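You operate a simulated robot arm through the tools that you are given. There is no shell and no other tool. Be economical: measure what you need, move in short steps, check, and stop when the job is done.

Carry out the task below with a simulated two-armed robot. There is one attempt and no reset: what you move stays moved.

JOB
Wipe up the spill on the cab bench top with the rag there and put it back.

The check looks at the end state, three seconds after you hand in, the way a careful person would. Anything else that was tipped, shoved, dropped, spilled or broken makes it a failure.

ROBOT AND FRAMES
Two 7-joint arms with two-finger parallel grippers on one trunk, on a base that drives. Base frame: it is fixed to the floor where the robot stands at the start and does not move with it; the origin is under the middle of the robot, x ahead of it, y to its left, z up. Units: m, degrees, N and s.
The left shoulder is at the start at [0.07, 0.163, 1.195], the right one opposite. Payload 3.43 kg a hand.
Tool frame (each hand has its own): the origin (TCP) lies between the finger pads and is the grasp point; the fingertips stand 0.034 m ahead of it; z points along the fingers, y is the line along which they close. Largest opening 0.128 m; finger width 0.024, thickness 0.012; the body of the gripper, 0.048 by 0.13 m, starts 0.096 m behind the TCP.
Orientation is that of the tool frame in the base frame, as a unit quaternion [w, x, y, z]. With the fingers straight down and closing along the base's y, the tool's x points along the base's -x, its y along +y and its z along -z.

CONTROLS
- The arms move only by the tool apply_moves. It takes "left_rows", "right_rows" or both (then of equal length, played together; a hand with none holds still); each is a list of rows, each an object of numbers (a shift or turn left out is 0, a gripper value left out holds the last): "dx", "dy", "dz": the shift along the tool's x, y, z in units of 50 mm (1.0 is 50 mm); "wx", "wy", "wz": the turn, a rotation vector about the tool's x, y, z in units of 5 degrees (1.0 is 5 degrees); "gripper": the finger opening in mm, from 0 to 128. In form: [{"dx": .., "dy": .., "dz": .., "wx": .., "wy": .., "wz": .., "gripper": ..}, ...]. A call has 1 to 20 rows; each row shifts and turns the commanded pose from where the row before left it, along the tool's axes as they then stand. A call with a number of a shift or a turn outside -1 to 1 is refused whole. A row lasts 0.2 s, in which the tool goes at most 0.05 m and 8.6 degrees; a call with a longer step from one row to the next is refused whole, and so is a gripper value outside its range. A pose out of reach is approached as far as the arm can. The call stops where the force on the tool passes 40 N (or 10 N more than at its start, if that is more) or the arm is blocked; 0.2 s more then pass. The fingers move at their own pace (about 0.153 m/s each) and stop on an object; they squeeze with about 27 N. The grip force told is the motor's: it shows also when the fingers shut on nothing. Time passes only in rows, and 0.2 s behind the last, so rows that do not move let the fingers close. The reply holds the time, the measured pose of the TCP, the force on the tool along the base axes, the opening and the grip force, in the units named above and with some noise.
- Cameras (640 x 400 px; columns grow to the right, rows downward): "scene" is now at [0.1283, -0.0145, 1.4063]; the picture's right is [-0.20, -0.98, 0.00], its down [-0.72, 0.14, -0.68] and it looks along [0.67, -0.13, -0.73] (base axes); focal length 252 px, centre (320, 200). "left" rides on the left gripper at [0.076, 0.011, -0.16] in its tool frame; the picture's right is [-0.15, 0.99, 0.00], its down [-0.88, -0.13, -0.46] and it looks along [-0.45, -0.07, 0.89] (tool axes); focal length 234 px, centre (320, 200). "right" rides on the right gripper at [0.076, -0.011, -0.16] in its tool frame; the picture's right is [0.15, 0.99, 0.00], its down [-0.88, 0.13, -0.46] and it looks along [-0.45, 0.07, 0.89] (tool axes); focal length 234 px, centre (320, 200). There is no depth. A picture from a camera that has moved, and an enlarged one, comes with that camera's place and axes in the base frame and with its lens.
- snapshot(camera): a new picture of that camera. The clock stands still meanwhile.
- lift_body(by): slides the trunk up (or, below 0, down) by that many m; the arms and the scene camera ride with it, the base frame stays. It gives what a move gives, with no picture.
- base_move(legs): drives the robot by 1 to 6 legs, each [ahead, left, turn to the left] in m, m and degrees, along the robot's own axes; the way and the turn of a leg run together, so that a leg with both is an arc; at most 1.5 m and 180 degrees a leg. The arms and the cameras ride along, it lands a little off, and it stops where it bumps. It gives what a move gives.
- head_to(pan, tilt): turns the head with the scene camera to pan (to the left, within 86 degrees either way) and tilt (down, from -29 to 69), counted from straight ahead of the robot. It gives what a move gives.
- enlarge(camera, box): a new picture of the part [left, top, right, bottom] of that camera's present view, enlarged. The clock stands still meanwhile.
- finish_job(): hands the job in; it is judged then, once.

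Go step by step. Nothing tells you exact positions but the pictures and the camera data: compare them with the known pose of the tool, close in by small moves and look again before you grip or let go. The budget is 120 turns and 108 pictures, counting those below and the enlarged ones. Unless the task says otherwise, let go and move clear before handing in, and close with one line.

The tools are called after ">>>" as name(argument=value, ...) on one line, values as JSON. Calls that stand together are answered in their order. apply_moves: Moves the arms, as the interface text tells. Its arguments: {"type":"object","properties":{"left_rows":{"type":"array","items":{"type":"object","properties":{"dx":{"type":"number"},"dy":{"type":"number"},"dz":{"type":"number"},"wx":{"type":"number"},"wy":{"type":"number"},"wz":{"type":"number"},"gripper":{"type":"number"}}}},"right_rows":{"type":"array","items":{"type":"object","properties":{"dx":{"type":"number"},"dy":{"type":"number"},"dz":{"type":"number"},"wx":{"type":"number"},"wy":{"type":"number"},"wz":{"type":"number"},"gripper":{"type":"number"}}}}},"required":[]} The other tools are called the same way: lift_body (by) slides the trunk up or down; base_move (legs) drives the base; head_to (pan, tilt) turns the head that bears the scene camera; snapshot (camera) takes a picture; enlarge (camera, box) takes an enlarged picture of a part of a camera's view; finish_job () hands the job in.

At the start:

```text
t: 0.0
left_ee_pos: [0.6157, 0.103, 1.128]
left_tcp_rot: [0.0, -0.001, 1.0, 0.001]
left_contact_force: [0.8, 0.3, 1.1]
left_opening: 0.1282
left_gripper_force: 0.1
right_ee_pos: [0.5375, -0.483, 1.1495]
right_tcp_rot: [0.0, 0.0, 1.0, 0.0]
right_contact_force: [-0.8, 0.1, 0.2]
right_opening: 0.128
right_gripper_force: 0.1
trunk travel left (down, up): [-0.675, 0.265]
robot x, y, heading: [0.0014, -0.0023, 0.1]
head pan, tilt: [-11.3, 47.1]
```

scene: 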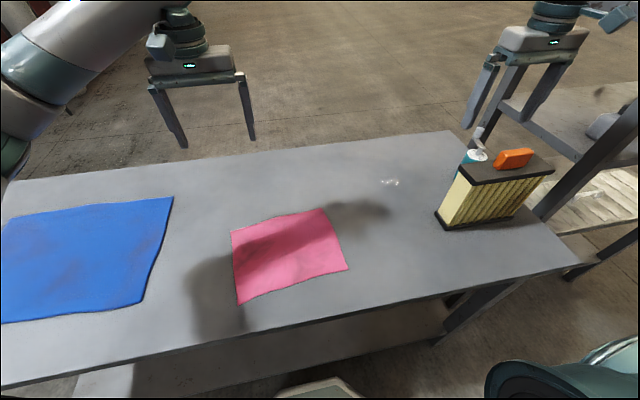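
right: 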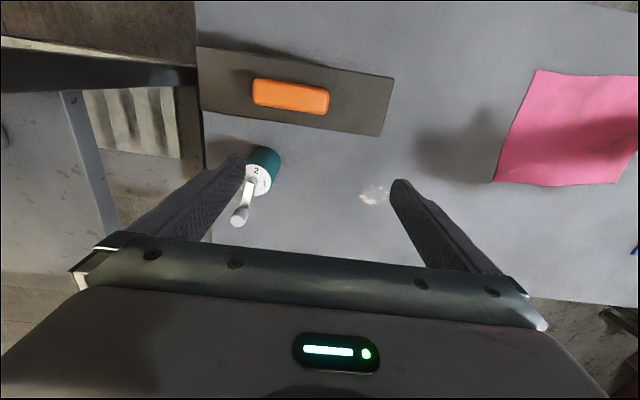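
left: 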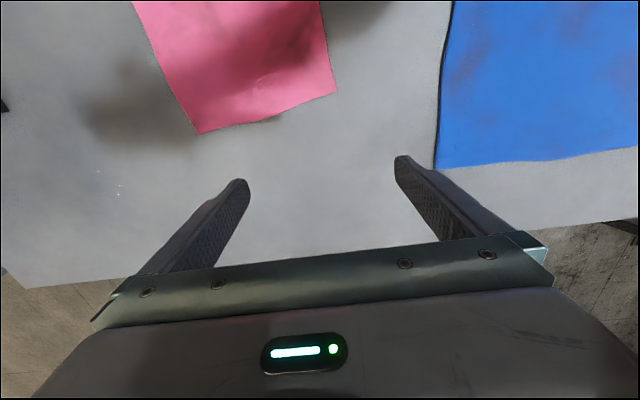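

The bench shows a pink cloth, a blue cloth, a filter with an orange object on it, a small teal item and a faint whitish patch that may be the spill. I'll look closer before choosing anything.

>>> enlarge(camera="scene", box=[340, 130, 580, 280])

>>> enlarge(camera="scene", box=[180, 180, 400, 318])

>>> enlarge(camera="scene", box=[0, 180, 200, 340])

>>> enlarge(camera="right", box=[180, 30, 500, 230])

```text
2.67 times, centred on (460, 205) of scene
camera zoom: at [0.1283, -0.0145, 1.4063], right [-0.2, -0.98, 0.0], down [-0.72, 0.14, -0.68], along [0.67, -0.13, -0.73], focal length 672 px, centre (-53, 187)
```

zoom: 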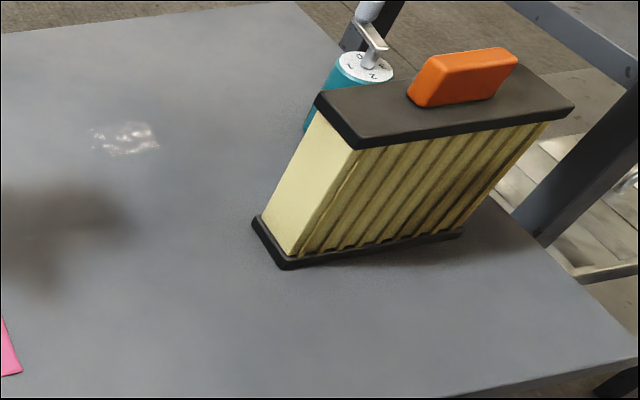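

```text
2.90 times, centred on (290, 249) of scene
camera zoom: at [0.1283, -0.0145, 1.4063], right [-0.2, -0.98, 0.0], down [-0.72, 0.14, -0.68], along [0.67, -0.13, -0.73], focal length 730 px, centre (407, 58)
```

zoom: 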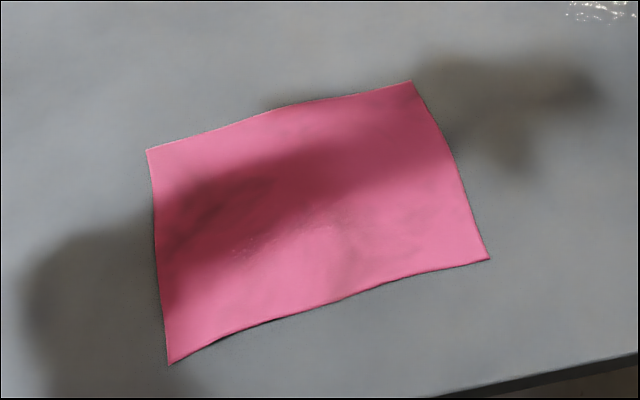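

```text
2.50 times, centred on (100, 260) of scene
camera zoom: at [0.1283, -0.0145, 1.4063], right [-0.2, -0.98, 0.0], down [-0.72, 0.14, -0.68], along [0.67, -0.13, -0.73], focal length 630 px, centre (870, 50)
```

zoom: 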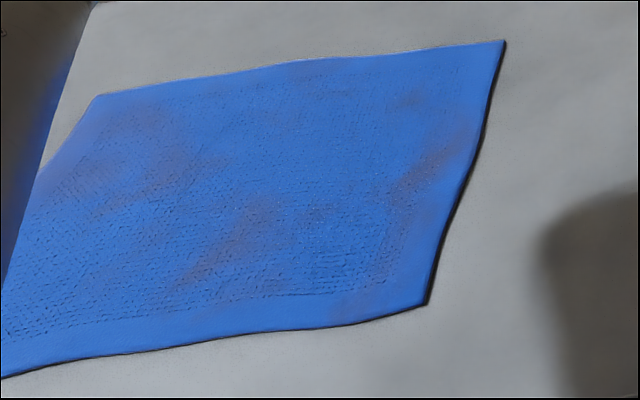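

```text
2.00 times, centred on (340, 130) of right
camera zoom: at [0.4603, -0.4933, 1.3093], right [-0.15, 0.99, 0.0], down [0.88, 0.13, 0.46], along [0.45, 0.07, -0.89], focal length 468 px, centre (280, 340)
```

zoom: 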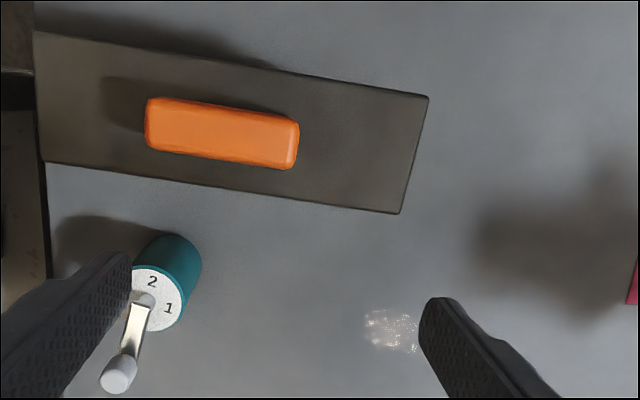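

The whitish patch comes out at slightly different places from each view, so it may be a glossy film. There is also another bench to the right, so I'll look around before deciding.

>>> head_to(pan=-60, tilt=30)

>>> snapshot(camera="scene")

>>> head_to(pan=30, tilt=45)

>>> snapshot(camera="scene")

```text
t: 1.2
left_ee_pos: [0.6153, 0.1039, 1.1272]
left_tcp_rot: [0.0, 0.0, 1.0, 0.0]
left_contact_force: [0.2, -0.3, 0.6]
left_opening: 0.1279
left_gripper_force: 0.1
right_ee_pos: [0.5372, -0.4822, 1.1493]
right_tcp_rot: [0.0, 0.0, 1.0, 0.0]
right_contact_force: [0.4, -0.5, -0.4]
right_opening: 0.128
right_gripper_force: 0.0
trunk travel left (down, up): [-0.675, 0.265]
robot x, y, heading: [0.0014, -0.0031, -0.0]
head pan, tilt: [-60.0, 30.0]
```

```text
100 pictures are left
camera scene: at [0.0956, -0.0771, 1.4319], right [-0.87, -0.5, 0.0], down [-0.25, 0.43, -0.87], along [0.43, -0.75, -0.5], focal length 252 px, centre (320, 200)
```

scene: 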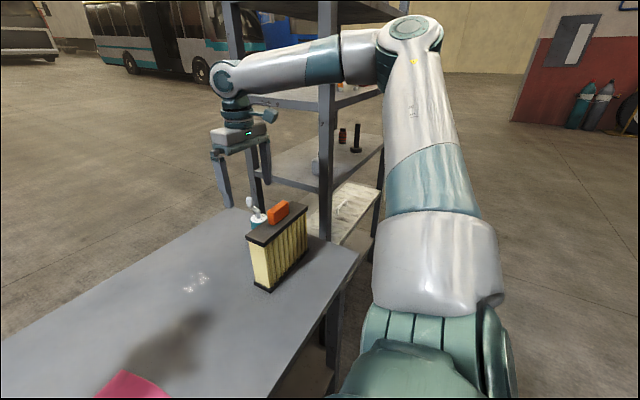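

```text
t: 2.8
left_ee_pos: [0.6156, 0.1047, 1.1267]
left_tcp_rot: [0.0, 0.0, 1.0, 0.0]
left_contact_force: [-0.5, -0.2, -0.2]
left_opening: 0.1282
left_gripper_force: 0.0
right_ee_pos: [0.5378, -0.4818, 1.1497]
right_tcp_rot: [0.0, 0.0, 1.0, -0.001]
right_contact_force: [-0.3, -0.9, 0.5]
right_opening: 0.128
right_gripper_force: 0.0
trunk travel left (down, up): [-0.675, 0.265]
robot x, y, heading: [0.0023, 0.0012, -0.0]
head pan, tilt: [30.0, 45.0]
```

```text
99 pictures are left
camera scene: at [0.1207, 0.0418, 1.4093], right [0.5, -0.87, 0.0], down [-0.61, -0.35, -0.71], along [0.61, 0.35, -0.71], focal length 252 px, centre (320, 200)
```

scene: 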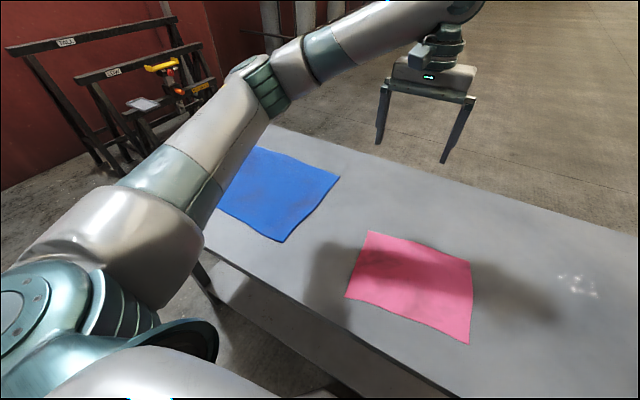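

The dark blotches look like arm shadows and the whitish patch lies on this bench near x=0.7, y=-0.37. I'll move both arms out of the way a little and inspect the cloths and the patch more closely.

>>> enlarge(camera="scene", box=[190, 140, 360, 250])

>>> enlarge(camera="scene", box=[40, 20, 220, 130])

>>> apply_moves(left_rows=[{"dy": 1}, {"dy": 1}, {"dy": 1}, {"dy": 1}, {"dy": 1}], right_rows=[{"dy": 1}, {"dy": 1}, {"dy": 0}, {"dy": 0}, {"dy": 0}])

>>> snapshot(camera="left")

>>> snapshot(camera="right")

>>> head_to(pan=-11, tilt=47)

>>> snapshot(camera="scene")

```text
3.64 times, centred on (275, 195) of scene
camera zoom: at [0.1207, 0.0418, 1.4093], right [0.5, -0.87, 0.0], down [-0.61, -0.35, -0.71], along [0.61, 0.35, -0.71], focal length 916 px, centre (484, 218)
```

zoom: 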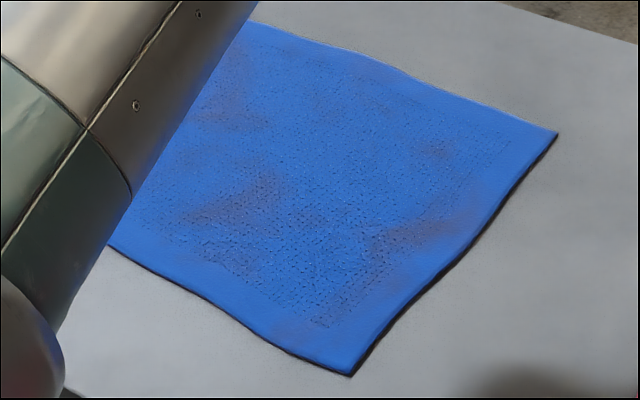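

```text
3.56 times, centred on (130, 75) of scene
camera zoom: at [0.1207, 0.0418, 1.4093], right [0.5, -0.87, 0.0], down [-0.61, -0.35, -0.71], along [0.61, 0.35, -0.71], focal length 896 px, centre (996, 644)
```

zoom: 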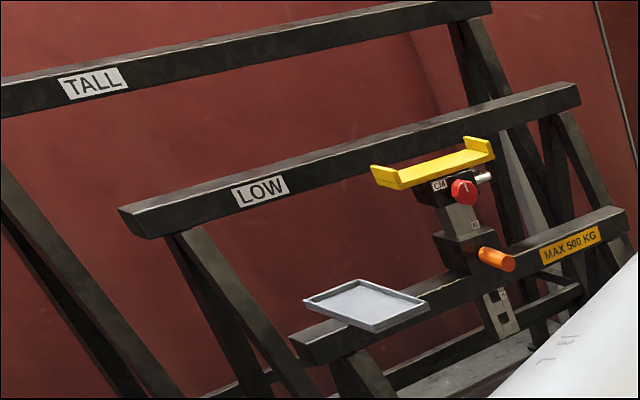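

```text
t: 4.0
left_ee_pos: [0.6147, 0.3541, 1.1272]
left_tcp_rot: [0.0, 0.0, 1.0, -0.001]
left_contact_force: [-0.2, -0.5, -0.6]
left_opening: 0.1278
left_gripper_force: 0.2
right_ee_pos: [0.5349, -0.3824, 1.15]
right_tcp_rot: [0.0, 0.0, 1.0, -0.001]
right_contact_force: [-0.5, 0.3, 0.4]
right_opening: 0.128
right_gripper_force: 0.2
trunk travel left (down, up): [-0.675, 0.265]
robot x, y, heading: [-0.0041, -0.0002, -0.0]
head pan, tilt: [30.0, 45.0]
```

```text
96 pictures are left
camera left: at [0.5373, 0.3657, 1.287], right [0.15, 0.99, 0.0], down [0.88, -0.13, 0.46], along [0.45, -0.07, -0.89], focal length 234 px, centre (320, 200)
```

left: 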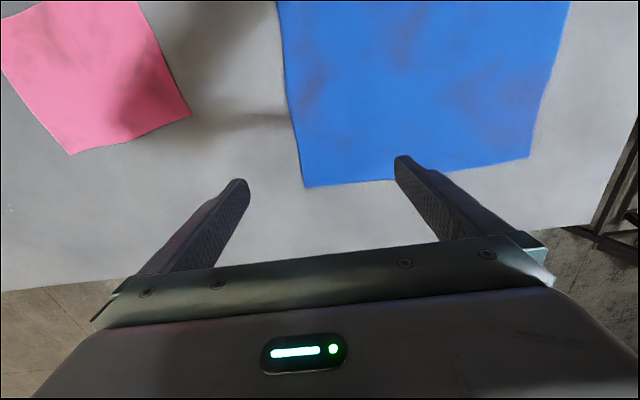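

```text
95 pictures are left
camera right: at [0.4577, -0.3922, 1.3085], right [-0.15, 0.99, 0.0], down [0.88, 0.13, 0.46], along [0.45, 0.07, -0.89], focal length 234 px, centre (320, 200)
```

right: 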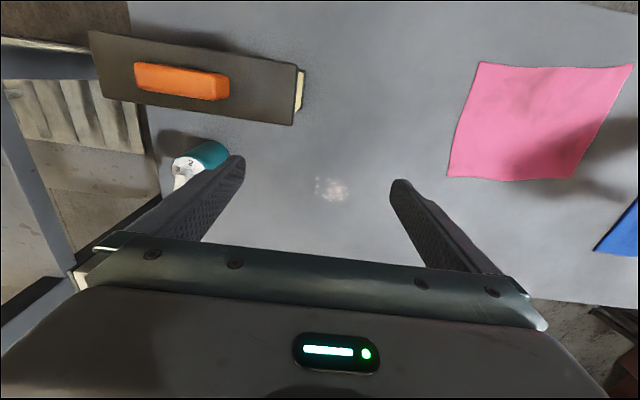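

```text
t: 5.1
left_ee_pos: [0.6147, 0.3525, 1.1272]
left_tcp_rot: [0.0, 0.001, 1.0, -0.001]
left_contact_force: [-0.6, -0.4, -0.6]
left_opening: 0.128
left_gripper_force: 0.0
right_ee_pos: [0.5349, -0.3832, 1.1487]
right_tcp_rot: [0.001, 0.0, 1.0, 0.0]
right_contact_force: [-0.3, 1.0, 0.3]
right_opening: 0.128
right_gripper_force: 0.0
trunk travel left (down, up): [-0.675, 0.265]
robot x, y, heading: [0.0025, -0.0001, -0.3]
head pan, tilt: [-11.0, 47.0]
```

```text
94 pictures are left
camera scene: at [0.1283, -0.0135, 1.4065], right [-0.19, -0.98, 0.0], down [-0.72, 0.14, -0.68], along [0.67, -0.13, -0.73], focal length 252 px, centre (320, 200)
```

scene: 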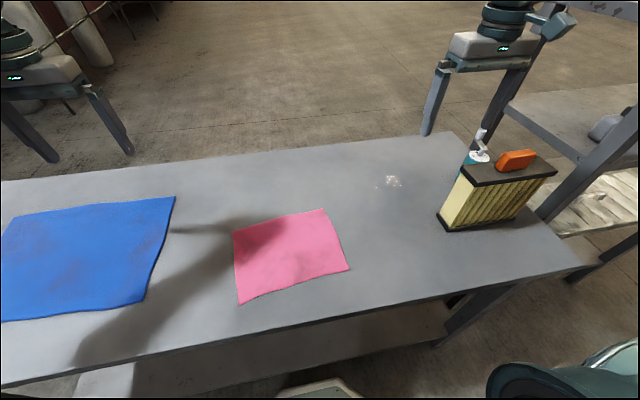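

The dark patches moved with the arms, so they are shadows. The glossy patch near (0.69, -0.35) stays put, so that is the spill, and the smooth pink cloth looks like the rag, while the blue one looks like a thick dimpled mat. I'll bring the right camera closer to the spill and the left one over the blue cloth.

>>> apply_moves(right_rows=[{"dy": 1, "dz": 0, "gripper": 20}, {"dy": 0.6, "dz": 0}, {"dz": 0.9}, {"dz": 0.9}, {"dz": 0.9}], left_rows=[{"dx": 1}, {"dx": 1, "dz": 0.5}, {"dz": 0.9}, {"dz": 0.9}, {"dz": 0.9}])

>>> snapshot(camera="right")

>>> snapshot(camera="left")

```text
refused: row 2 steps farther than a row can; nothing moved
```

```text
93 pictures are left
camera right: at [0.4584, -0.394, 1.3076], right [-0.15, 0.99, 0.0], down [0.88, 0.13, 0.46], along [0.45, 0.07, -0.89], focal length 234 px, centre (320, 200)
```

right: 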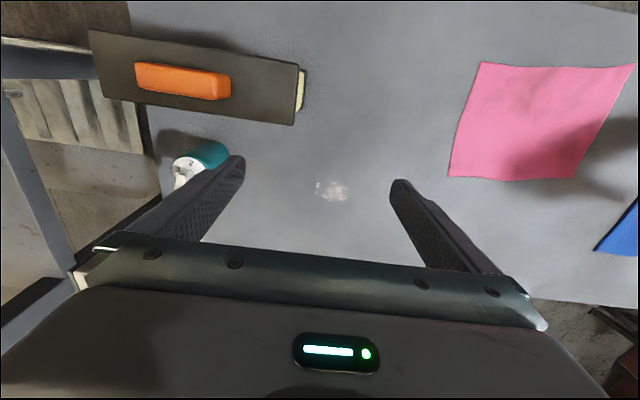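

```text
92 pictures are left
camera left: at [0.538, 0.363, 1.287], right [0.15, 0.99, 0.0], down [0.88, -0.13, 0.46], along [0.45, -0.07, -0.89], focal length 234 px, centre (320, 200)
```

left: 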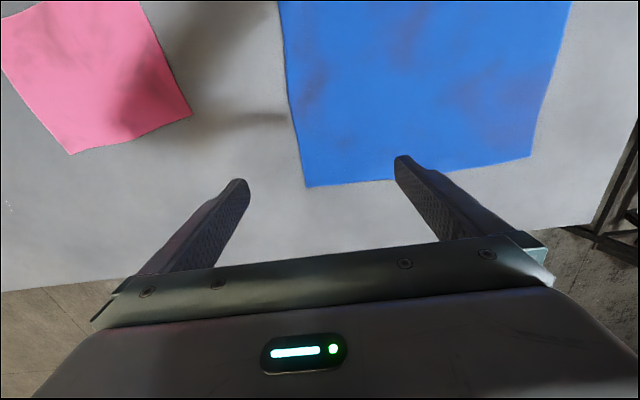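

The combined step was too long, so I'll redo it with shorter rows.

>>> apply_moves(right_rows=[{"dy": 1, "gripper": 20}, {"dy": 0.6}, {"dz": 0.9}, {"dz": 0.9}, {"dz": 0.9}], left_rows=[{"dx": 1}, {"dx": 0.8}, {"dz": 0.9}, {"dz": 0.9}, {"dz": 0.9}])

>>> snapshot(camera="right")

>>> snapshot(camera="left")

```text
t: 6.3
left_ee_pos: [0.5255, 0.3516, 0.9925]
left_tcp_rot: [0.0, 0.001, 1.0, 0.0]
left_contact_force: [0.3, -0.5, 0.7]
left_opening: 0.1281
left_gripper_force: 0.1
right_ee_pos: [0.5402, -0.3017, 1.0131]
right_tcp_rot: [-0.001, 0.0, 1.0, 0.0]
right_contact_force: [0.4, 0.0, 0.0]
right_opening: 0.0199
right_gripper_force: 0.0
trunk travel left (down, up): [-0.675, 0.265]
robot x, y, heading: [0.0032, 0.0014, 0.1]
head pan, tilt: [-11.0, 47.0]
```

```text
91 pictures are left
camera right: at [0.4621, -0.3136, 1.1731], right [-0.15, 0.99, 0.0], down [0.88, 0.13, 0.45], along [0.45, 0.07, -0.89], focal length 234 px, centre (320, 200)
```

right: 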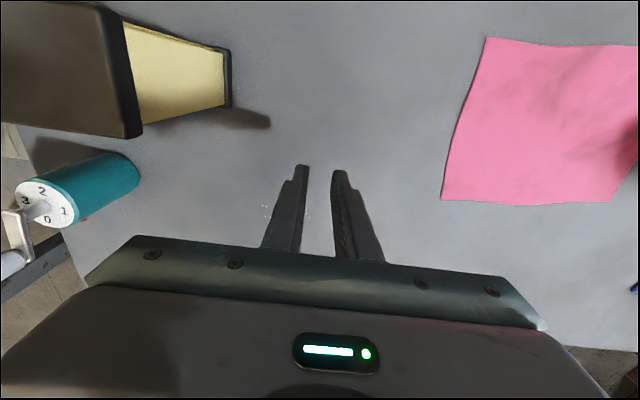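

```text
90 pictures are left
camera left: at [0.4484, 0.3618, 1.1527], right [0.15, 0.99, 0.0], down [0.88, -0.13, 0.46], along [0.45, -0.07, -0.89], focal length 234 px, centre (320, 200)
```

left: 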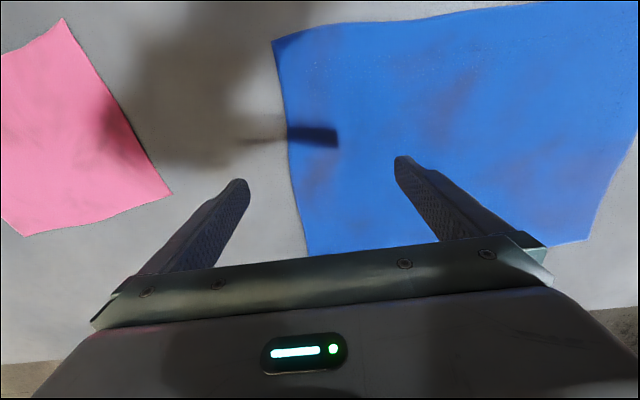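

The film is clear and shows only sparkles here. I'll zoom in to find its outline.

>>> enlarge(camera="scene", box=[340, 150, 440, 212])

>>> enlarge(camera="right", box=[200, 150, 400, 275])

>>> enlarge(camera="left", box=[260, 20, 640, 258])

```text
6.40 times, centred on (390, 181) of scene
camera zoom: at [0.1297, -0.0138, 1.4065], right [-0.19, -0.98, 0.0], down [-0.72, 0.14, -0.68], along [0.67, -0.13, -0.73], focal length 1613 px, centre (-128, 322)
```

zoom: 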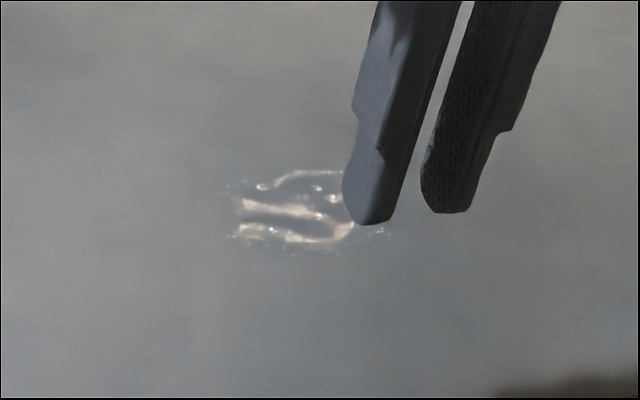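

```text
3.20 times, centred on (300, 212) of right
camera zoom: at [0.4621, -0.3136, 1.1731], right [-0.15, 0.99, 0.0], down [0.88, 0.13, 0.45], along [0.45, 0.07, -0.89], focal length 749 px, centre (384, 160)
```

zoom: 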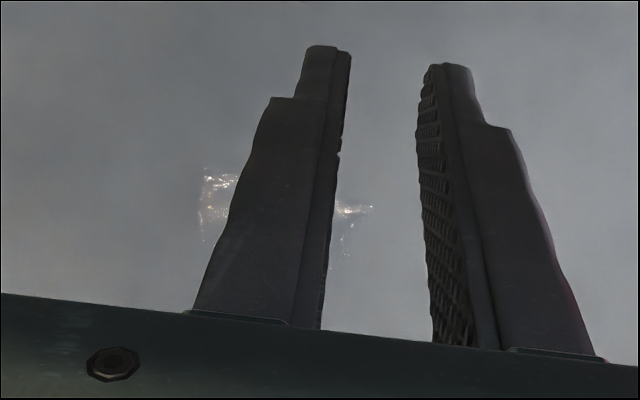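

```text
1.68 times, centred on (450, 139) of left
camera zoom: at [0.4484, 0.3618, 1.1527], right [0.15, 0.99, 0.0], down [0.88, -0.13, 0.46], along [0.45, -0.07, -0.89], focal length 394 px, centre (102, 302)
```

zoom: 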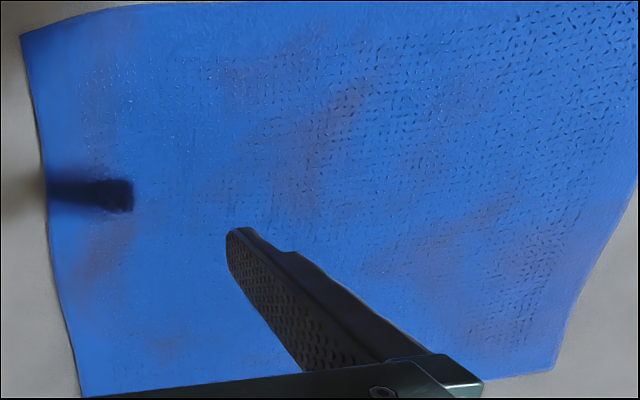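

Cross-checking the scene and right cameras puts the bench top at about z=0.866, not 0.811. That gives the spill centred near (0.66, -0.33) and about 8 cm wide, and the pink rag with corners near (0.56, 0.14), (0.59, -0.11), (0.39, -0.13) and (0.36, 0.11). I'll hover over the rag's right edge and check.

>>> apply_moves(right_rows=[{"dx": 0.5, "dy": 0.8, "gripper": 56}, {"dx": 0.5, "dy": 0.8}, {"dy": 0.9}, {"dy": 0.9}, {"dy": 0.9}, {"dz": 0.6}], left_rows=[{"dz": -0.9}, {"dz": -0.9}, {"dy": 0.9}, {}, {}, {}])

>>> snapshot(camera="right")

>>> snapshot(camera="scene")

```text
t: 7.7
left_ee_pos: [0.5249, 0.4002, 1.0829]
left_tcp_rot: [0.0, 0.0, 1.0, 0.001]
left_contact_force: [0.5, -0.5, 0.1]
left_opening: 0.1281
left_gripper_force: 0.0
right_ee_pos: [0.4836, -0.1342, 0.9923]
right_tcp_rot: [0.001, 0.0, 1.0, 0.001]
right_contact_force: [-0.3, 0.2, 0.1]
right_opening: 0.056
right_gripper_force: 0.0
right hand out of reach, approached as far as the arm can: row 5, 6
trunk travel left (down, up): [-0.675, 0.265]
robot x, y, heading: [-0.0029, -0.0018, 0.1]
head pan, tilt: [-11.0, 47.0]
```

```text
86 pictures are left
camera right: at [0.407, -0.1445, 1.1525], right [-0.15, 0.99, 0.0], down [0.88, 0.13, 0.46], along [0.45, 0.07, -0.89], focal length 234 px, centre (320, 200)
```

right: 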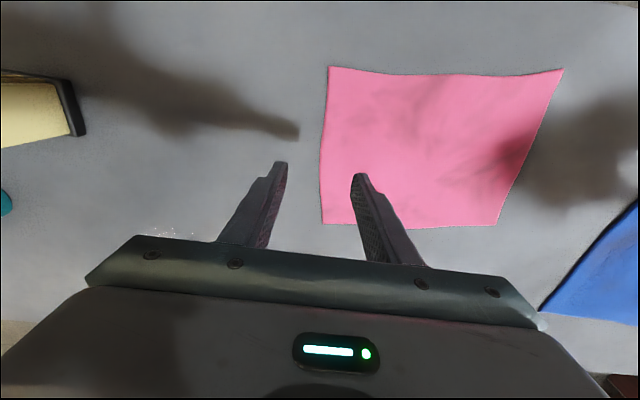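

```text
85 pictures are left
camera scene: at [0.1288, -0.0133, 1.4065], right [-0.19, -0.98, 0.0], down [-0.72, 0.14, -0.68], along [0.67, -0.13, -0.73], focal length 252 px, centre (320, 200)
```

scene: 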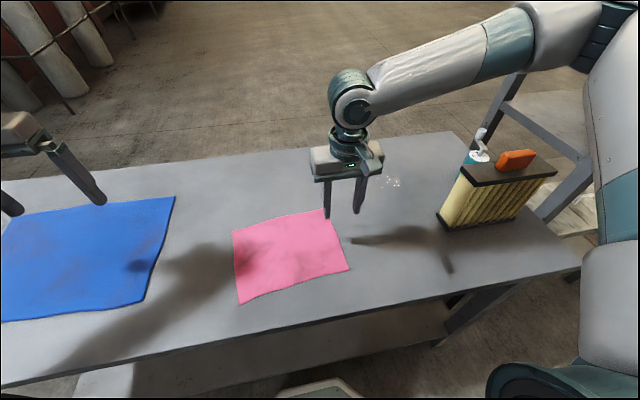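

The right hand runs out of reach just short of the rag. I'll drive the base 0.25 m to the left with the hands held high, then work on the rag's right edge.

>>> base_move(legs=[[0, 0.25, 0]])

>>> snapshot(camera="scene")

```text
t: 9.5
left_ee_pos: [0.5229, 0.6484, 1.0824]
left_tcp_rot: [0.0, -0.002, 1.0, 0.0]
left_contact_force: [-0.6, 0.5, -0.1]
left_opening: 0.1276
left_gripper_force: 0.0
right_ee_pos: [0.4826, 0.1146, 0.9924]
right_tcp_rot: [0.0, -0.002, 1.0, 0.0]
right_contact_force: [0.9, -0.3, -0.5]
right_opening: 0.0562
right_gripper_force: 0.0
trunk travel left (down, up): [-0.675, 0.265]
robot x, y, heading: [-0.0052, 0.2533, 0.3]
head pan, tilt: [-11.0, 47.0]
```

```text
84 pictures are left
camera scene: at [0.128, 0.2336, 1.4065], right [-0.19, -0.98, 0.0], down [-0.72, 0.14, -0.68], along [0.67, -0.13, -0.73], focal length 252 px, centre (320, 200)
```

scene: 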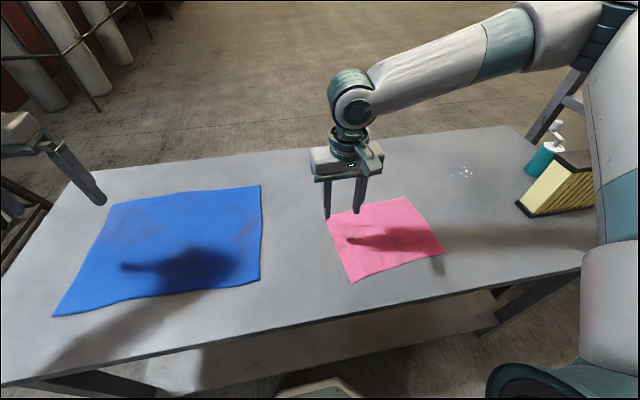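

The rag corners agree with z≈0.866. Next I move over the right edge, near (0.485, -0.09), and come down close to the cloth.

>>> apply_moves(right_rows=[{"dy": -0.9}, {"dy": -0.9}, {"dy": -0.9}, {"dy": -0.9}, {"dy": -0.5}, {"dz": 0.6}, {"dz": 0.6}, {}])

>>> snapshot(camera="scene")

>>> snapshot(camera="right")

```text
t: 11.3
left_ee_pos: [0.5239, 0.6482, 1.0831]
left_tcp_rot: [0.0, -0.002, 1.0, 0.0]
left_contact_force: [0.6, 0.0, 0.8]
left_opening: 0.1278
left_gripper_force: 0.1
right_ee_pos: [0.4819, -0.0899, 0.9342]
right_tcp_rot: [0.001, -0.003, 1.0, 0.0]
right_contact_force: [0.3, 0.6, 1.2]
right_opening: 0.0559
right_gripper_force: 0.1
trunk travel left (down, up): [-0.675, 0.265]
robot x, y, heading: [-0.0023, 0.2416, 0.1]
head pan, tilt: [-11.0, 47.0]
```

```text
83 pictures are left
camera scene: at [0.1273, 0.2341, 1.4066], right [-0.19, -0.98, 0.0], down [-0.72, 0.14, -0.68], along [0.67, -0.13, -0.73], focal length 252 px, centre (320, 200)
```

scene: 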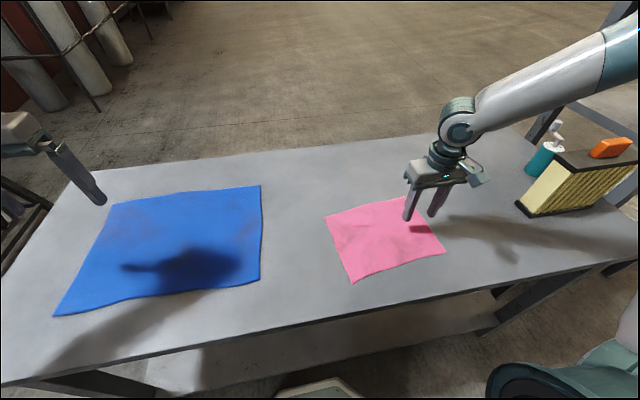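

```text
82 pictures are left
camera right: at [0.4059, -0.1022, 1.0941], right [-0.15, 0.99, 0.0], down [0.88, 0.13, 0.46], along [0.45, 0.07, -0.89], focal length 234 px, centre (320, 200)
```

right: 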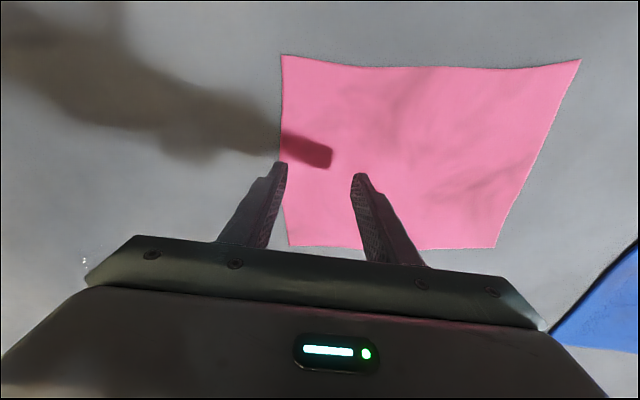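

The fingers are over the right edge of the rag. I'll come down in small steps until I feel contact.

>>> apply_moves(right_rows=[{"dz": 0.2}, {"dz": 0.2}, {"dz": 0.1}, {"dz": 0.1}, {}])

>>> snapshot(camera="right")

```text
t: 12.5
left_ee_pos: [0.5231, 0.6489, 1.0838]
left_tcp_rot: [0.0, -0.001, 1.0, 0.0]
left_contact_force: [-0.3, -0.1, -0.6]
left_opening: 0.1279
left_gripper_force: 0.1
right_ee_pos: [0.4829, -0.0901, 0.9023]
right_tcp_rot: [0.0, -0.002, 1.0, -0.001]
right_contact_force: [-0.4, -0.5, 0.1]
right_opening: 0.0563
right_gripper_force: 0.1
trunk travel left (down, up): [-0.675, 0.265]
robot x, y, heading: [-0.0015, 0.2485, 0.5]
head pan, tilt: [-11.0, 47.0]
```

```text
81 pictures are left
camera right: at [0.4071, -0.1016, 1.0628], right [-0.15, 0.99, 0.0], down [0.88, 0.13, 0.46], along [0.45, 0.07, -0.89], focal length 234 px, centre (320, 200)
```

right: 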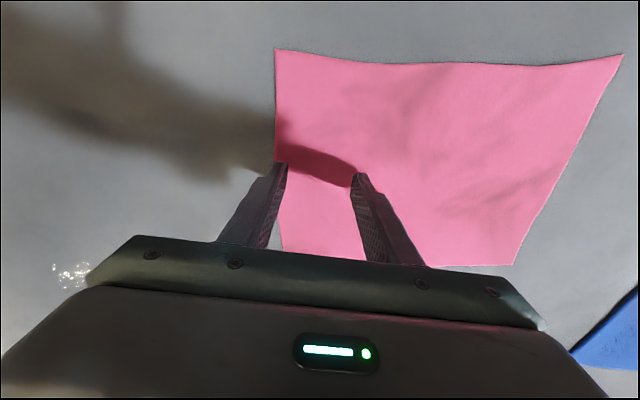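

The tips are almost touching. I'll shift 8 mm further onto the cloth and ease down until the force shows.

>>> apply_moves(right_rows=[{"dy": 0.16}, {"dz": 0.05}, {"dz": 0.05}, {"dz": 0.03}, {}])

```text
t: 13.7
left_ee_pos: [0.5234, 0.6477, 1.0848]
left_tcp_rot: [0.0, -0.002, 1.0, 0.0]
left_contact_force: [-0.2, -0.1, -0.3]
left_opening: 0.128
left_gripper_force: 0.1
right_ee_pos: [0.4855, -0.0832, 0.8956]
right_tcp_rot: [0.0, -0.002, 1.0, 0.0]
right_contact_force: [-0.4, -0.1, -0.1]
right_opening: 0.056
right_gripper_force: 0.2
trunk travel left (down, up): [-0.675, 0.265]
robot x, y, heading: [-0.0037, 0.243, 0.1]
head pan, tilt: [-11.0, 47.0]
```

>>> apply_moves(right_rows=[{"dz": 0.05}, {"dz": 0.05}, {}])

>>> enlarge(camera="scene", box=[320, 150, 480, 250])

```text
t: 14.5
left_ee_pos: [0.5217, 0.6484, 1.0822]
left_tcp_rot: [0.001, -0.002, 1.0, 0.0]
left_contact_force: [0.0, -0.8, -1.3]
left_opening: 0.1281
left_gripper_force: 0.1
right_ee_pos: [0.4871, -0.0817, 0.8947]
right_tcp_rot: [0.005, -0.003, 1.0, -0.001]
right_contact_force: [-3.8, -1.3, 25.5]
right_opening: 0.0565
right_gripper_force: 0.4
trunk travel left (down, up): [-0.675, 0.265]
robot x, y, heading: [0.0012, 0.2482, 0.2]
head pan, tilt: [-11.0, 47.0]
stopped in row 3 (right hand): the force on the tool passed its limit (the readings are from after the stop); the commanded pose is now the measured one
```

```text
4.00 times, centred on (400, 200) of scene
camera zoom: at [0.1258, 0.235, 1.4068], right [-0.19, -0.98, 0.0], down [-0.72, 0.14, -0.68], along [0.67, -0.13, -0.73], focal length 1008 px, centre (0, 200)
```

zoom: 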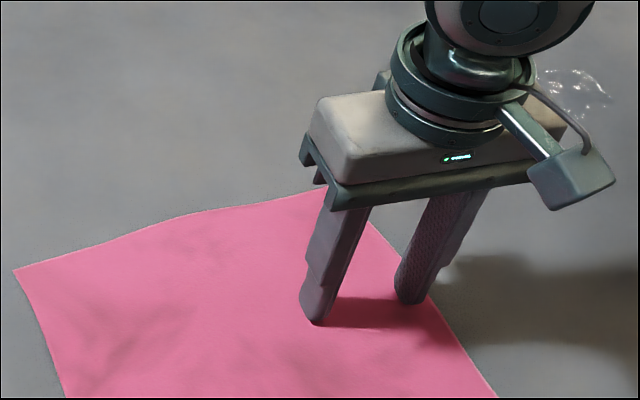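

I have contact at TCP z≈0.8945. I'll close the fingers here to gather a fold.

>>> apply_moves(right_rows=[{"dz": -0.01, "gripper": 40}, {"gripper": 20}, {"gripper": 0}, {}, {}])

>>> enlarge(camera="scene", box=[320, 150, 480, 250])

>>> snapshot(camera="right")

```text
t: 15.7
left_ee_pos: [0.5212, 0.6484, 1.0835]
left_tcp_rot: [0.001, -0.002, 1.0, -0.001]
left_contact_force: [-0.2, -0.7, -0.4]
left_opening: 0.128
left_gripper_force: 0.1
right_ee_pos: [0.4859, -0.0827, 0.8952]
right_tcp_rot: [0.005, -0.003, 1.0, -0.002]
right_contact_force: [3.0, -4.6, 29.0]
right_opening: 0.01
right_gripper_force: 26.6
trunk travel left (down, up): [-0.675, 0.265]
robot x, y, heading: [0.0025, 0.249, 0.1]
head pan, tilt: [-11.0, 47.0]
```

```text
4.00 times, centred on (400, 200) of scene
camera zoom: at [0.1258, 0.235, 1.4068], right [-0.19, -0.98, 0.0], down [-0.72, 0.14, -0.68], along [0.67, -0.13, -0.73], focal length 1008 px, centre (0, 200)
```

zoom: 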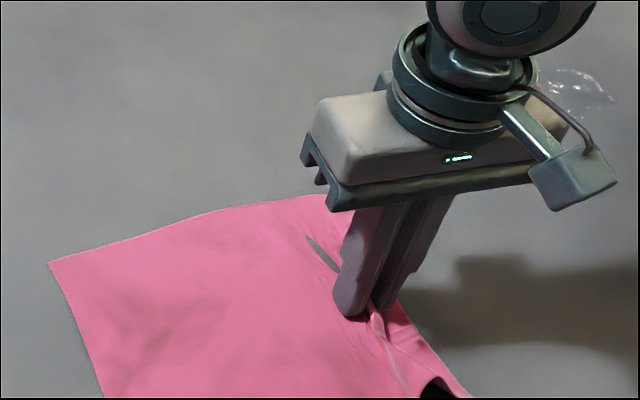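

```text
78 pictures are left
camera right: at [0.4079, -0.0932, 1.0543], right [-0.15, 0.99, 0.0], down [0.88, 0.13, 0.46], along [0.46, 0.07, -0.89], focal length 234 px, centre (320, 200)
```

right: 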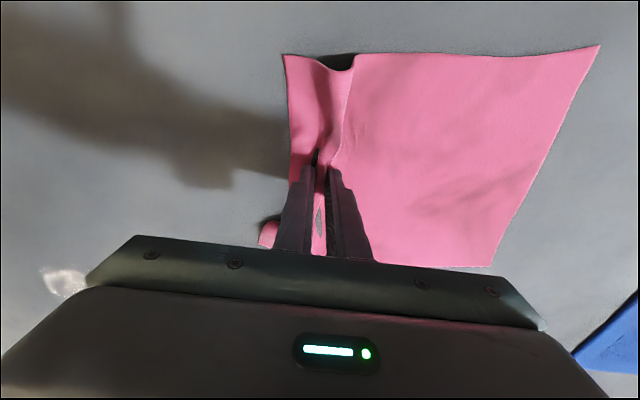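

The cloth is gripped as a fold with 10 mm between the fingers. I'll lift it slightly and go forward first, to stay clear of the filter, then check before driving right.

>>> apply_moves(right_rows=[{"dz": -0.5}, {"dz": -0.6}, {"dz": -0.5}, {"dx": -0.5}, {"dx": -0.5}, {"dx": -0.5}, {"dx": -0.5}, {"dx": -0.5}, {"dx": -0.5}, {"dx": -0.4}, {}])

>>> snapshot(camera="scene")

```text
t: 18.1
left_ee_pos: [0.5235, 0.6477, 1.0838]
left_tcp_rot: [0.001, -0.002, 1.0, 0.0]
left_contact_force: [0.0, -0.2, 0.2]
left_opening: 0.1282
left_gripper_force: 0.1
right_ee_pos: [0.6553, -0.0809, 0.9735]
right_tcp_rot: [0.003, -0.001, 1.0, -0.001]
right_contact_force: [-0.3, -0.5, 0.2]
right_opening: 0.0097
right_gripper_force: 26.5
trunk travel left (down, up): [-0.675, 0.265]
robot x, y, heading: [-0.0013, 0.2442, 0.0]
head pan, tilt: [-11.0, 47.0]
```

```text
77 pictures are left
camera scene: at [0.1275, 0.2336, 1.4065], right [-0.19, -0.98, 0.0], down [-0.72, 0.14, -0.68], along [0.67, -0.13, -0.73], focal length 252 px, centre (320, 200)
```

scene: 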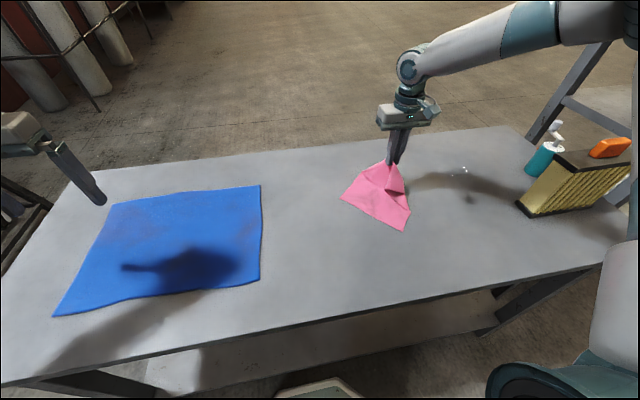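

The rag is held and trails on the bench. I'll drive right so that it comes over the spill.

>>> base_move(legs=[[0, -0.24, 0]])

>>> snapshot(camera="scene")

>>> snapshot(camera="right")

```text
t: 19.9
left_ee_pos: [0.5236, 0.4092, 1.0837]
left_tcp_rot: [0.0, -0.002, 1.0, 0.0]
left_contact_force: [-0.3, -0.4, 0.3]
left_opening: 0.128
left_gripper_force: 0.1
right_ee_pos: [0.6581, -0.3194, 0.9724]
right_tcp_rot: [0.003, -0.002, 1.0, 0.001]
right_contact_force: [0.2, -0.4, -0.5]
right_opening: 0.0094
right_gripper_force: 26.9
trunk travel left (down, up): [-0.675, 0.265]
robot x, y, heading: [-0.0012, 0.0064, 0.1]
head pan, tilt: [-11.0, 47.0]
```

```text
76 pictures are left
camera scene: at [0.1289, -0.0052, 1.4065], right [-0.19, -0.98, 0.0], down [-0.72, 0.14, -0.68], along [0.67, -0.13, -0.73], focal length 252 px, centre (320, 200)
```

scene: 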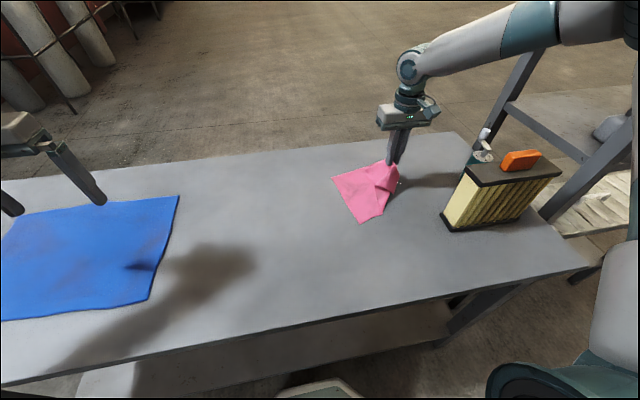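

```text
75 pictures are left
camera right: at [0.5806, -0.331, 1.1317], right [-0.15, 0.99, 0.0], down [0.88, 0.14, 0.46], along [0.46, 0.07, -0.89], focal length 234 px, centre (320, 200)
```

right: 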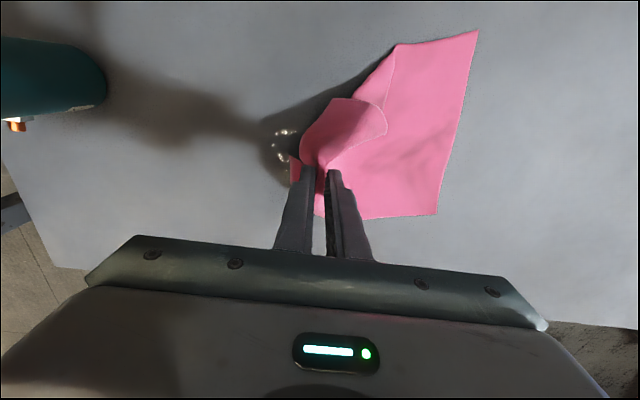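

The rag is at the spill; sparkles show just to its right at about (0.65, -0.36). I'll lower it gently onto the surface.

>>> apply_moves(right_rows=[{"dz": 0.5}, {"dz": 0.5}, {"dz": 0.3}, {"dz": 0.1}, {"dz": 0.05}, {}])

```text
t: 21.3
left_ee_pos: [0.5239, 0.409, 1.0836]
left_tcp_rot: [0.001, -0.003, 1.0, 0.0]
left_contact_force: [0.4, 0.5, -0.3]
left_opening: 0.128
left_gripper_force: 0.0
right_ee_pos: [0.6571, -0.3199, 0.9005]
right_tcp_rot: [0.003, -0.003, 1.0, 0.0]
right_contact_force: [0.5, 0.2, -0.1]
right_opening: 0.0096
right_gripper_force: 26.8
trunk travel left (down, up): [-0.675, 0.265]
robot x, y, heading: [0.001, 0.008, 0.2]
head pan, tilt: [-11.0, 47.0]
```

>>> apply_moves(right_rows=[{"dz": 0.05}, {"dz": 0.03}, {"dz": 0.02}, {}])

>>> snapshot(camera="right")

```text
t: 22.3
left_ee_pos: [0.522, 0.4089, 1.0836]
left_tcp_rot: [0.0, -0.004, 1.0, 0.0]
left_contact_force: [0.0, 0.7, -0.3]
left_opening: 0.1281
left_gripper_force: 0.0
right_ee_pos: [0.6575, -0.3191, 0.8965]
right_tcp_rot: [0.005, -0.003, 1.0, 0.0]
right_contact_force: [-0.6, -1.3, 10.7]
right_opening: 0.0096
right_gripper_force: 26.5
trunk travel left (down, up): [-0.675, 0.265]
robot x, y, heading: [0.0015, 0.0104, 0.4]
head pan, tilt: [-11.0, 47.0]
```

```text
74 pictures are left
camera right: at [0.5801, -0.3312, 1.0556], right [-0.15, 0.99, 0.0], down [0.88, 0.14, 0.46], along [0.46, 0.07, -0.89], focal length 234 px, centre (320, 200)
```

right: 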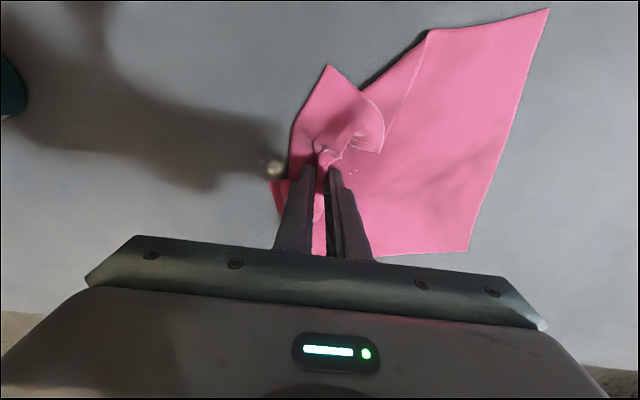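

Pressing at about 11 N, with a bit of the spill still visible just right of the fingers. I'll begin wiping strokes along -y and back.

>>> apply_moves(right_rows=[{"dy": -0.3}, {"dy": -0.3}, {"dy": -0.3}, {"dy": -0.3}, {"dy": -0.3}, {"dx": -0.3}, {"dy": 0.3}, {"dy": 0.3}, {"dy": 0.3}, {"dy": 0.3}, {"dy": 0.3}, {"dy": 0.3}, {}])

>>> snapshot(camera="right")

>>> snapshot(camera="scene")

```text
t: 25.1
left_ee_pos: [0.5238, 0.4099, 1.0823]
left_tcp_rot: [-0.001, -0.003, 1.0, 0.0]
left_contact_force: [-0.2, 0.4, 0.3]
left_opening: 0.1281
left_gripper_force: 0.1
right_ee_pos: [0.6694, -0.3079, 0.898]
right_tcp_rot: [0.004, -0.003, 1.0, 0.001]
right_contact_force: [0.6, 0.9, 0.4]
right_opening: 0.0099
right_gripper_force: 27.6
right hand out of reach, approached as far as the arm can: row 12
trunk travel left (down, up): [-0.675, 0.265]
robot x, y, heading: [0.0031, 0.0081, 0.1]
head pan, tilt: [-11.0, 47.0]
```

```text
73 pictures are left
camera right: at [0.5927, -0.3194, 1.0578], right [-0.15, 0.99, 0.0], down [0.88, 0.14, 0.46], along [0.46, 0.07, -0.89], focal length 234 px, centre (320, 200)
```

right: 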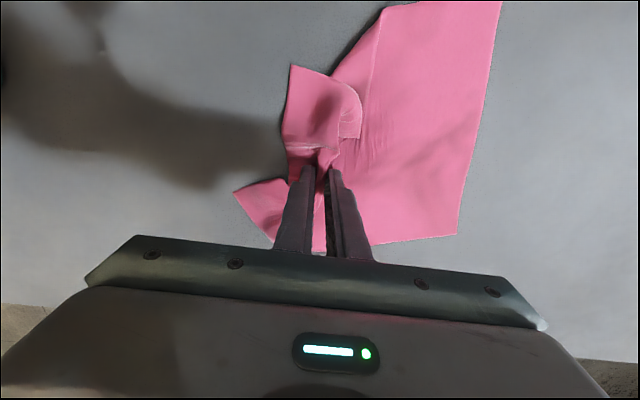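

```text
72 pictures are left
camera scene: at [0.1289, -0.0058, 1.4064], right [-0.19, -0.98, 0.0], down [-0.72, 0.14, -0.68], along [0.67, -0.13, -0.73], focal length 252 px, centre (320, 200)
```

scene: 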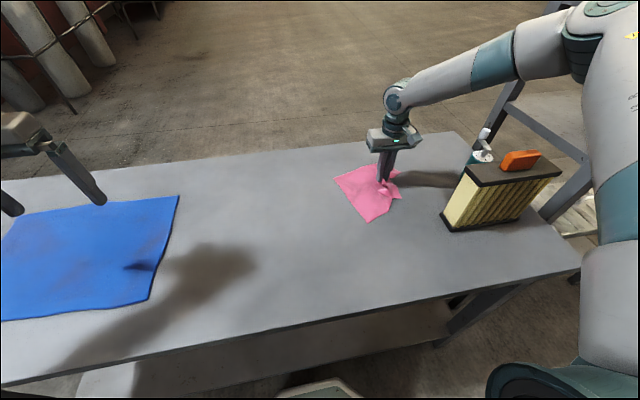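

The visible sparkles are gone around the rag. I'll press slightly more and cover the rest of the area with more strokes, x 0.62–0.70.

>>> apply_moves(right_rows=[{"dz": 0.04, "dy": -0.1}, {"dy": -0.3, "dx": -0.2}, {"dy": -0.3, "dx": -0.2}, {"dy": -0.3}, {"dy": -0.3}, {"dy": -0.3}, {"dx": 0.4}, {"dx": 0.4}, {"dy": 0.3}, {"dy": 0.3}, {"dy": 0.3}, {"dy": 0.3}, {"dx": 0.4}, {"dy": -0.3}, {"dy": -0.3}, {"dy": -0.3}, {"dy": -0.3}, {}])

>>> snapshot(camera="right")

>>> snapshot(camera="scene")

```text
t: 28.9
left_ee_pos: [0.5232, 0.4095, 1.0823]
left_tcp_rot: [0.0, -0.003, 1.0, 0.0]
left_contact_force: [0.3, 0.1, -0.2]
left_opening: 0.1281
left_gripper_force: 0.0
right_ee_pos: [0.6282, -0.3868, 0.896]
right_tcp_rot: [0.003, -0.002, 1.0, 0.0]
right_contact_force: [0.0, -0.7, 0.2]
right_opening: 0.0096
right_gripper_force: 27.1
right hand out of reach, approached as far as the arm can: row 3
trunk travel left (down, up): [-0.675, 0.265]
robot x, y, heading: [0.0029, 0.0046, -0.2]
head pan, tilt: [-11.0, 47.0]
```

```text
71 pictures are left
camera right: at [0.5508, -0.3978, 1.0565], right [-0.15, 0.99, 0.0], down [0.88, 0.14, 0.46], along [0.46, 0.07, -0.89], focal length 234 px, centre (320, 200)
```

right: 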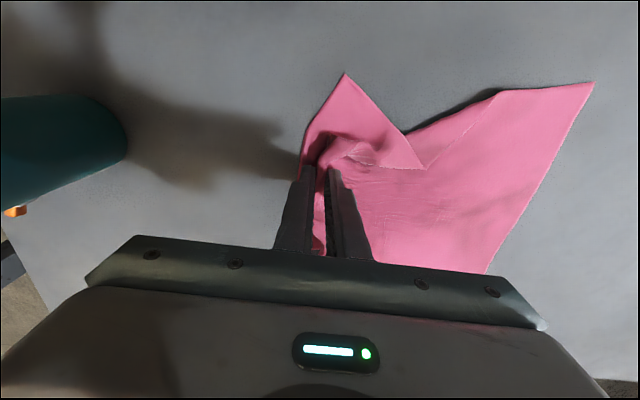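

```text
70 pictures are left
camera scene: at [0.1289, -0.0052, 1.4065], right [-0.19, -0.98, 0.0], down [-0.72, 0.14, -0.68], along [0.67, -0.13, -0.73], focal length 252 px, centre (320, 200)
```

scene: 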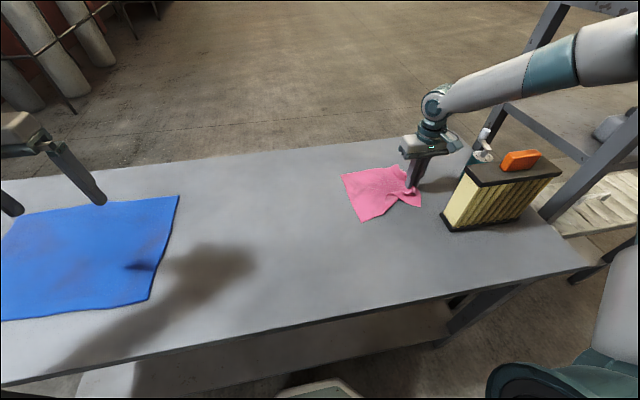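

Next I'll lift the rag up to inspect the bench underneath.

>>> apply_moves(right_rows=[{"dy": 0.3, "dz": -0.2}, {"dy": 0.3, "dz": -0.4}, {"dy": 0.3, "dz": -0.6}, {"dz": -0.8}, {"dz": -0.8}, {"dz": -0.8}, {"dz": -0.8}, {"dy": 0.5}, {"dy": 0.5}, {}])

>>> snapshot(camera="right")

>>> snapshot(camera="scene")

```text
t: 31.1
left_ee_pos: [0.5227, 0.4084, 1.0837]
left_tcp_rot: [0.0, -0.003, 1.0, 0.0]
left_contact_force: [-0.6, 0.0, 0.0]
left_opening: 0.1281
left_gripper_force: 0.1
right_ee_pos: [0.6234, -0.2933, 1.1183]
right_tcp_rot: [0.003, -0.002, 1.0, 0.0]
right_contact_force: [-0.6, -0.4, -1.1]
right_opening: 0.0095
right_gripper_force: 27.5
trunk travel left (down, up): [-0.675, 0.265]
robot x, y, heading: [0.0023, 0.0057, -0.2]
head pan, tilt: [-11.0, 47.0]
```

```text
69 pictures are left
camera right: at [0.5464, -0.3047, 1.2771], right [-0.15, 0.99, 0.0], down [0.88, 0.13, 0.46], along [0.46, 0.07, -0.89], focal length 234 px, centre (320, 200)
```

right: 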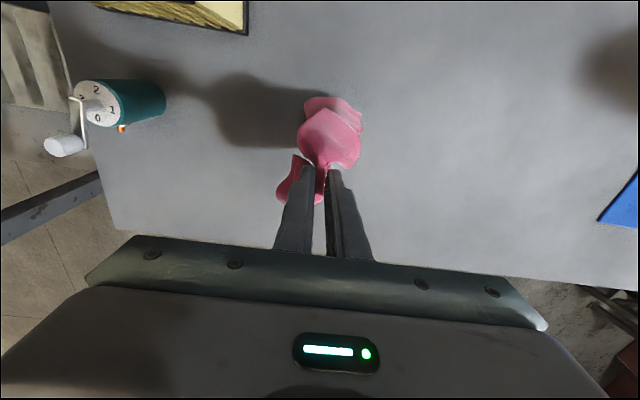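

```text
68 pictures are left
camera scene: at [0.1285, -0.0066, 1.4065], right [-0.19, -0.98, 0.0], down [-0.72, 0.14, -0.68], along [0.67, -0.13, -0.73], focal length 252 px, centre (320, 200)
```

scene: 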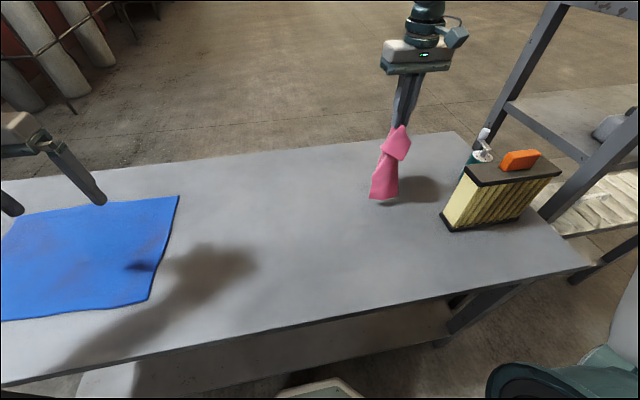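

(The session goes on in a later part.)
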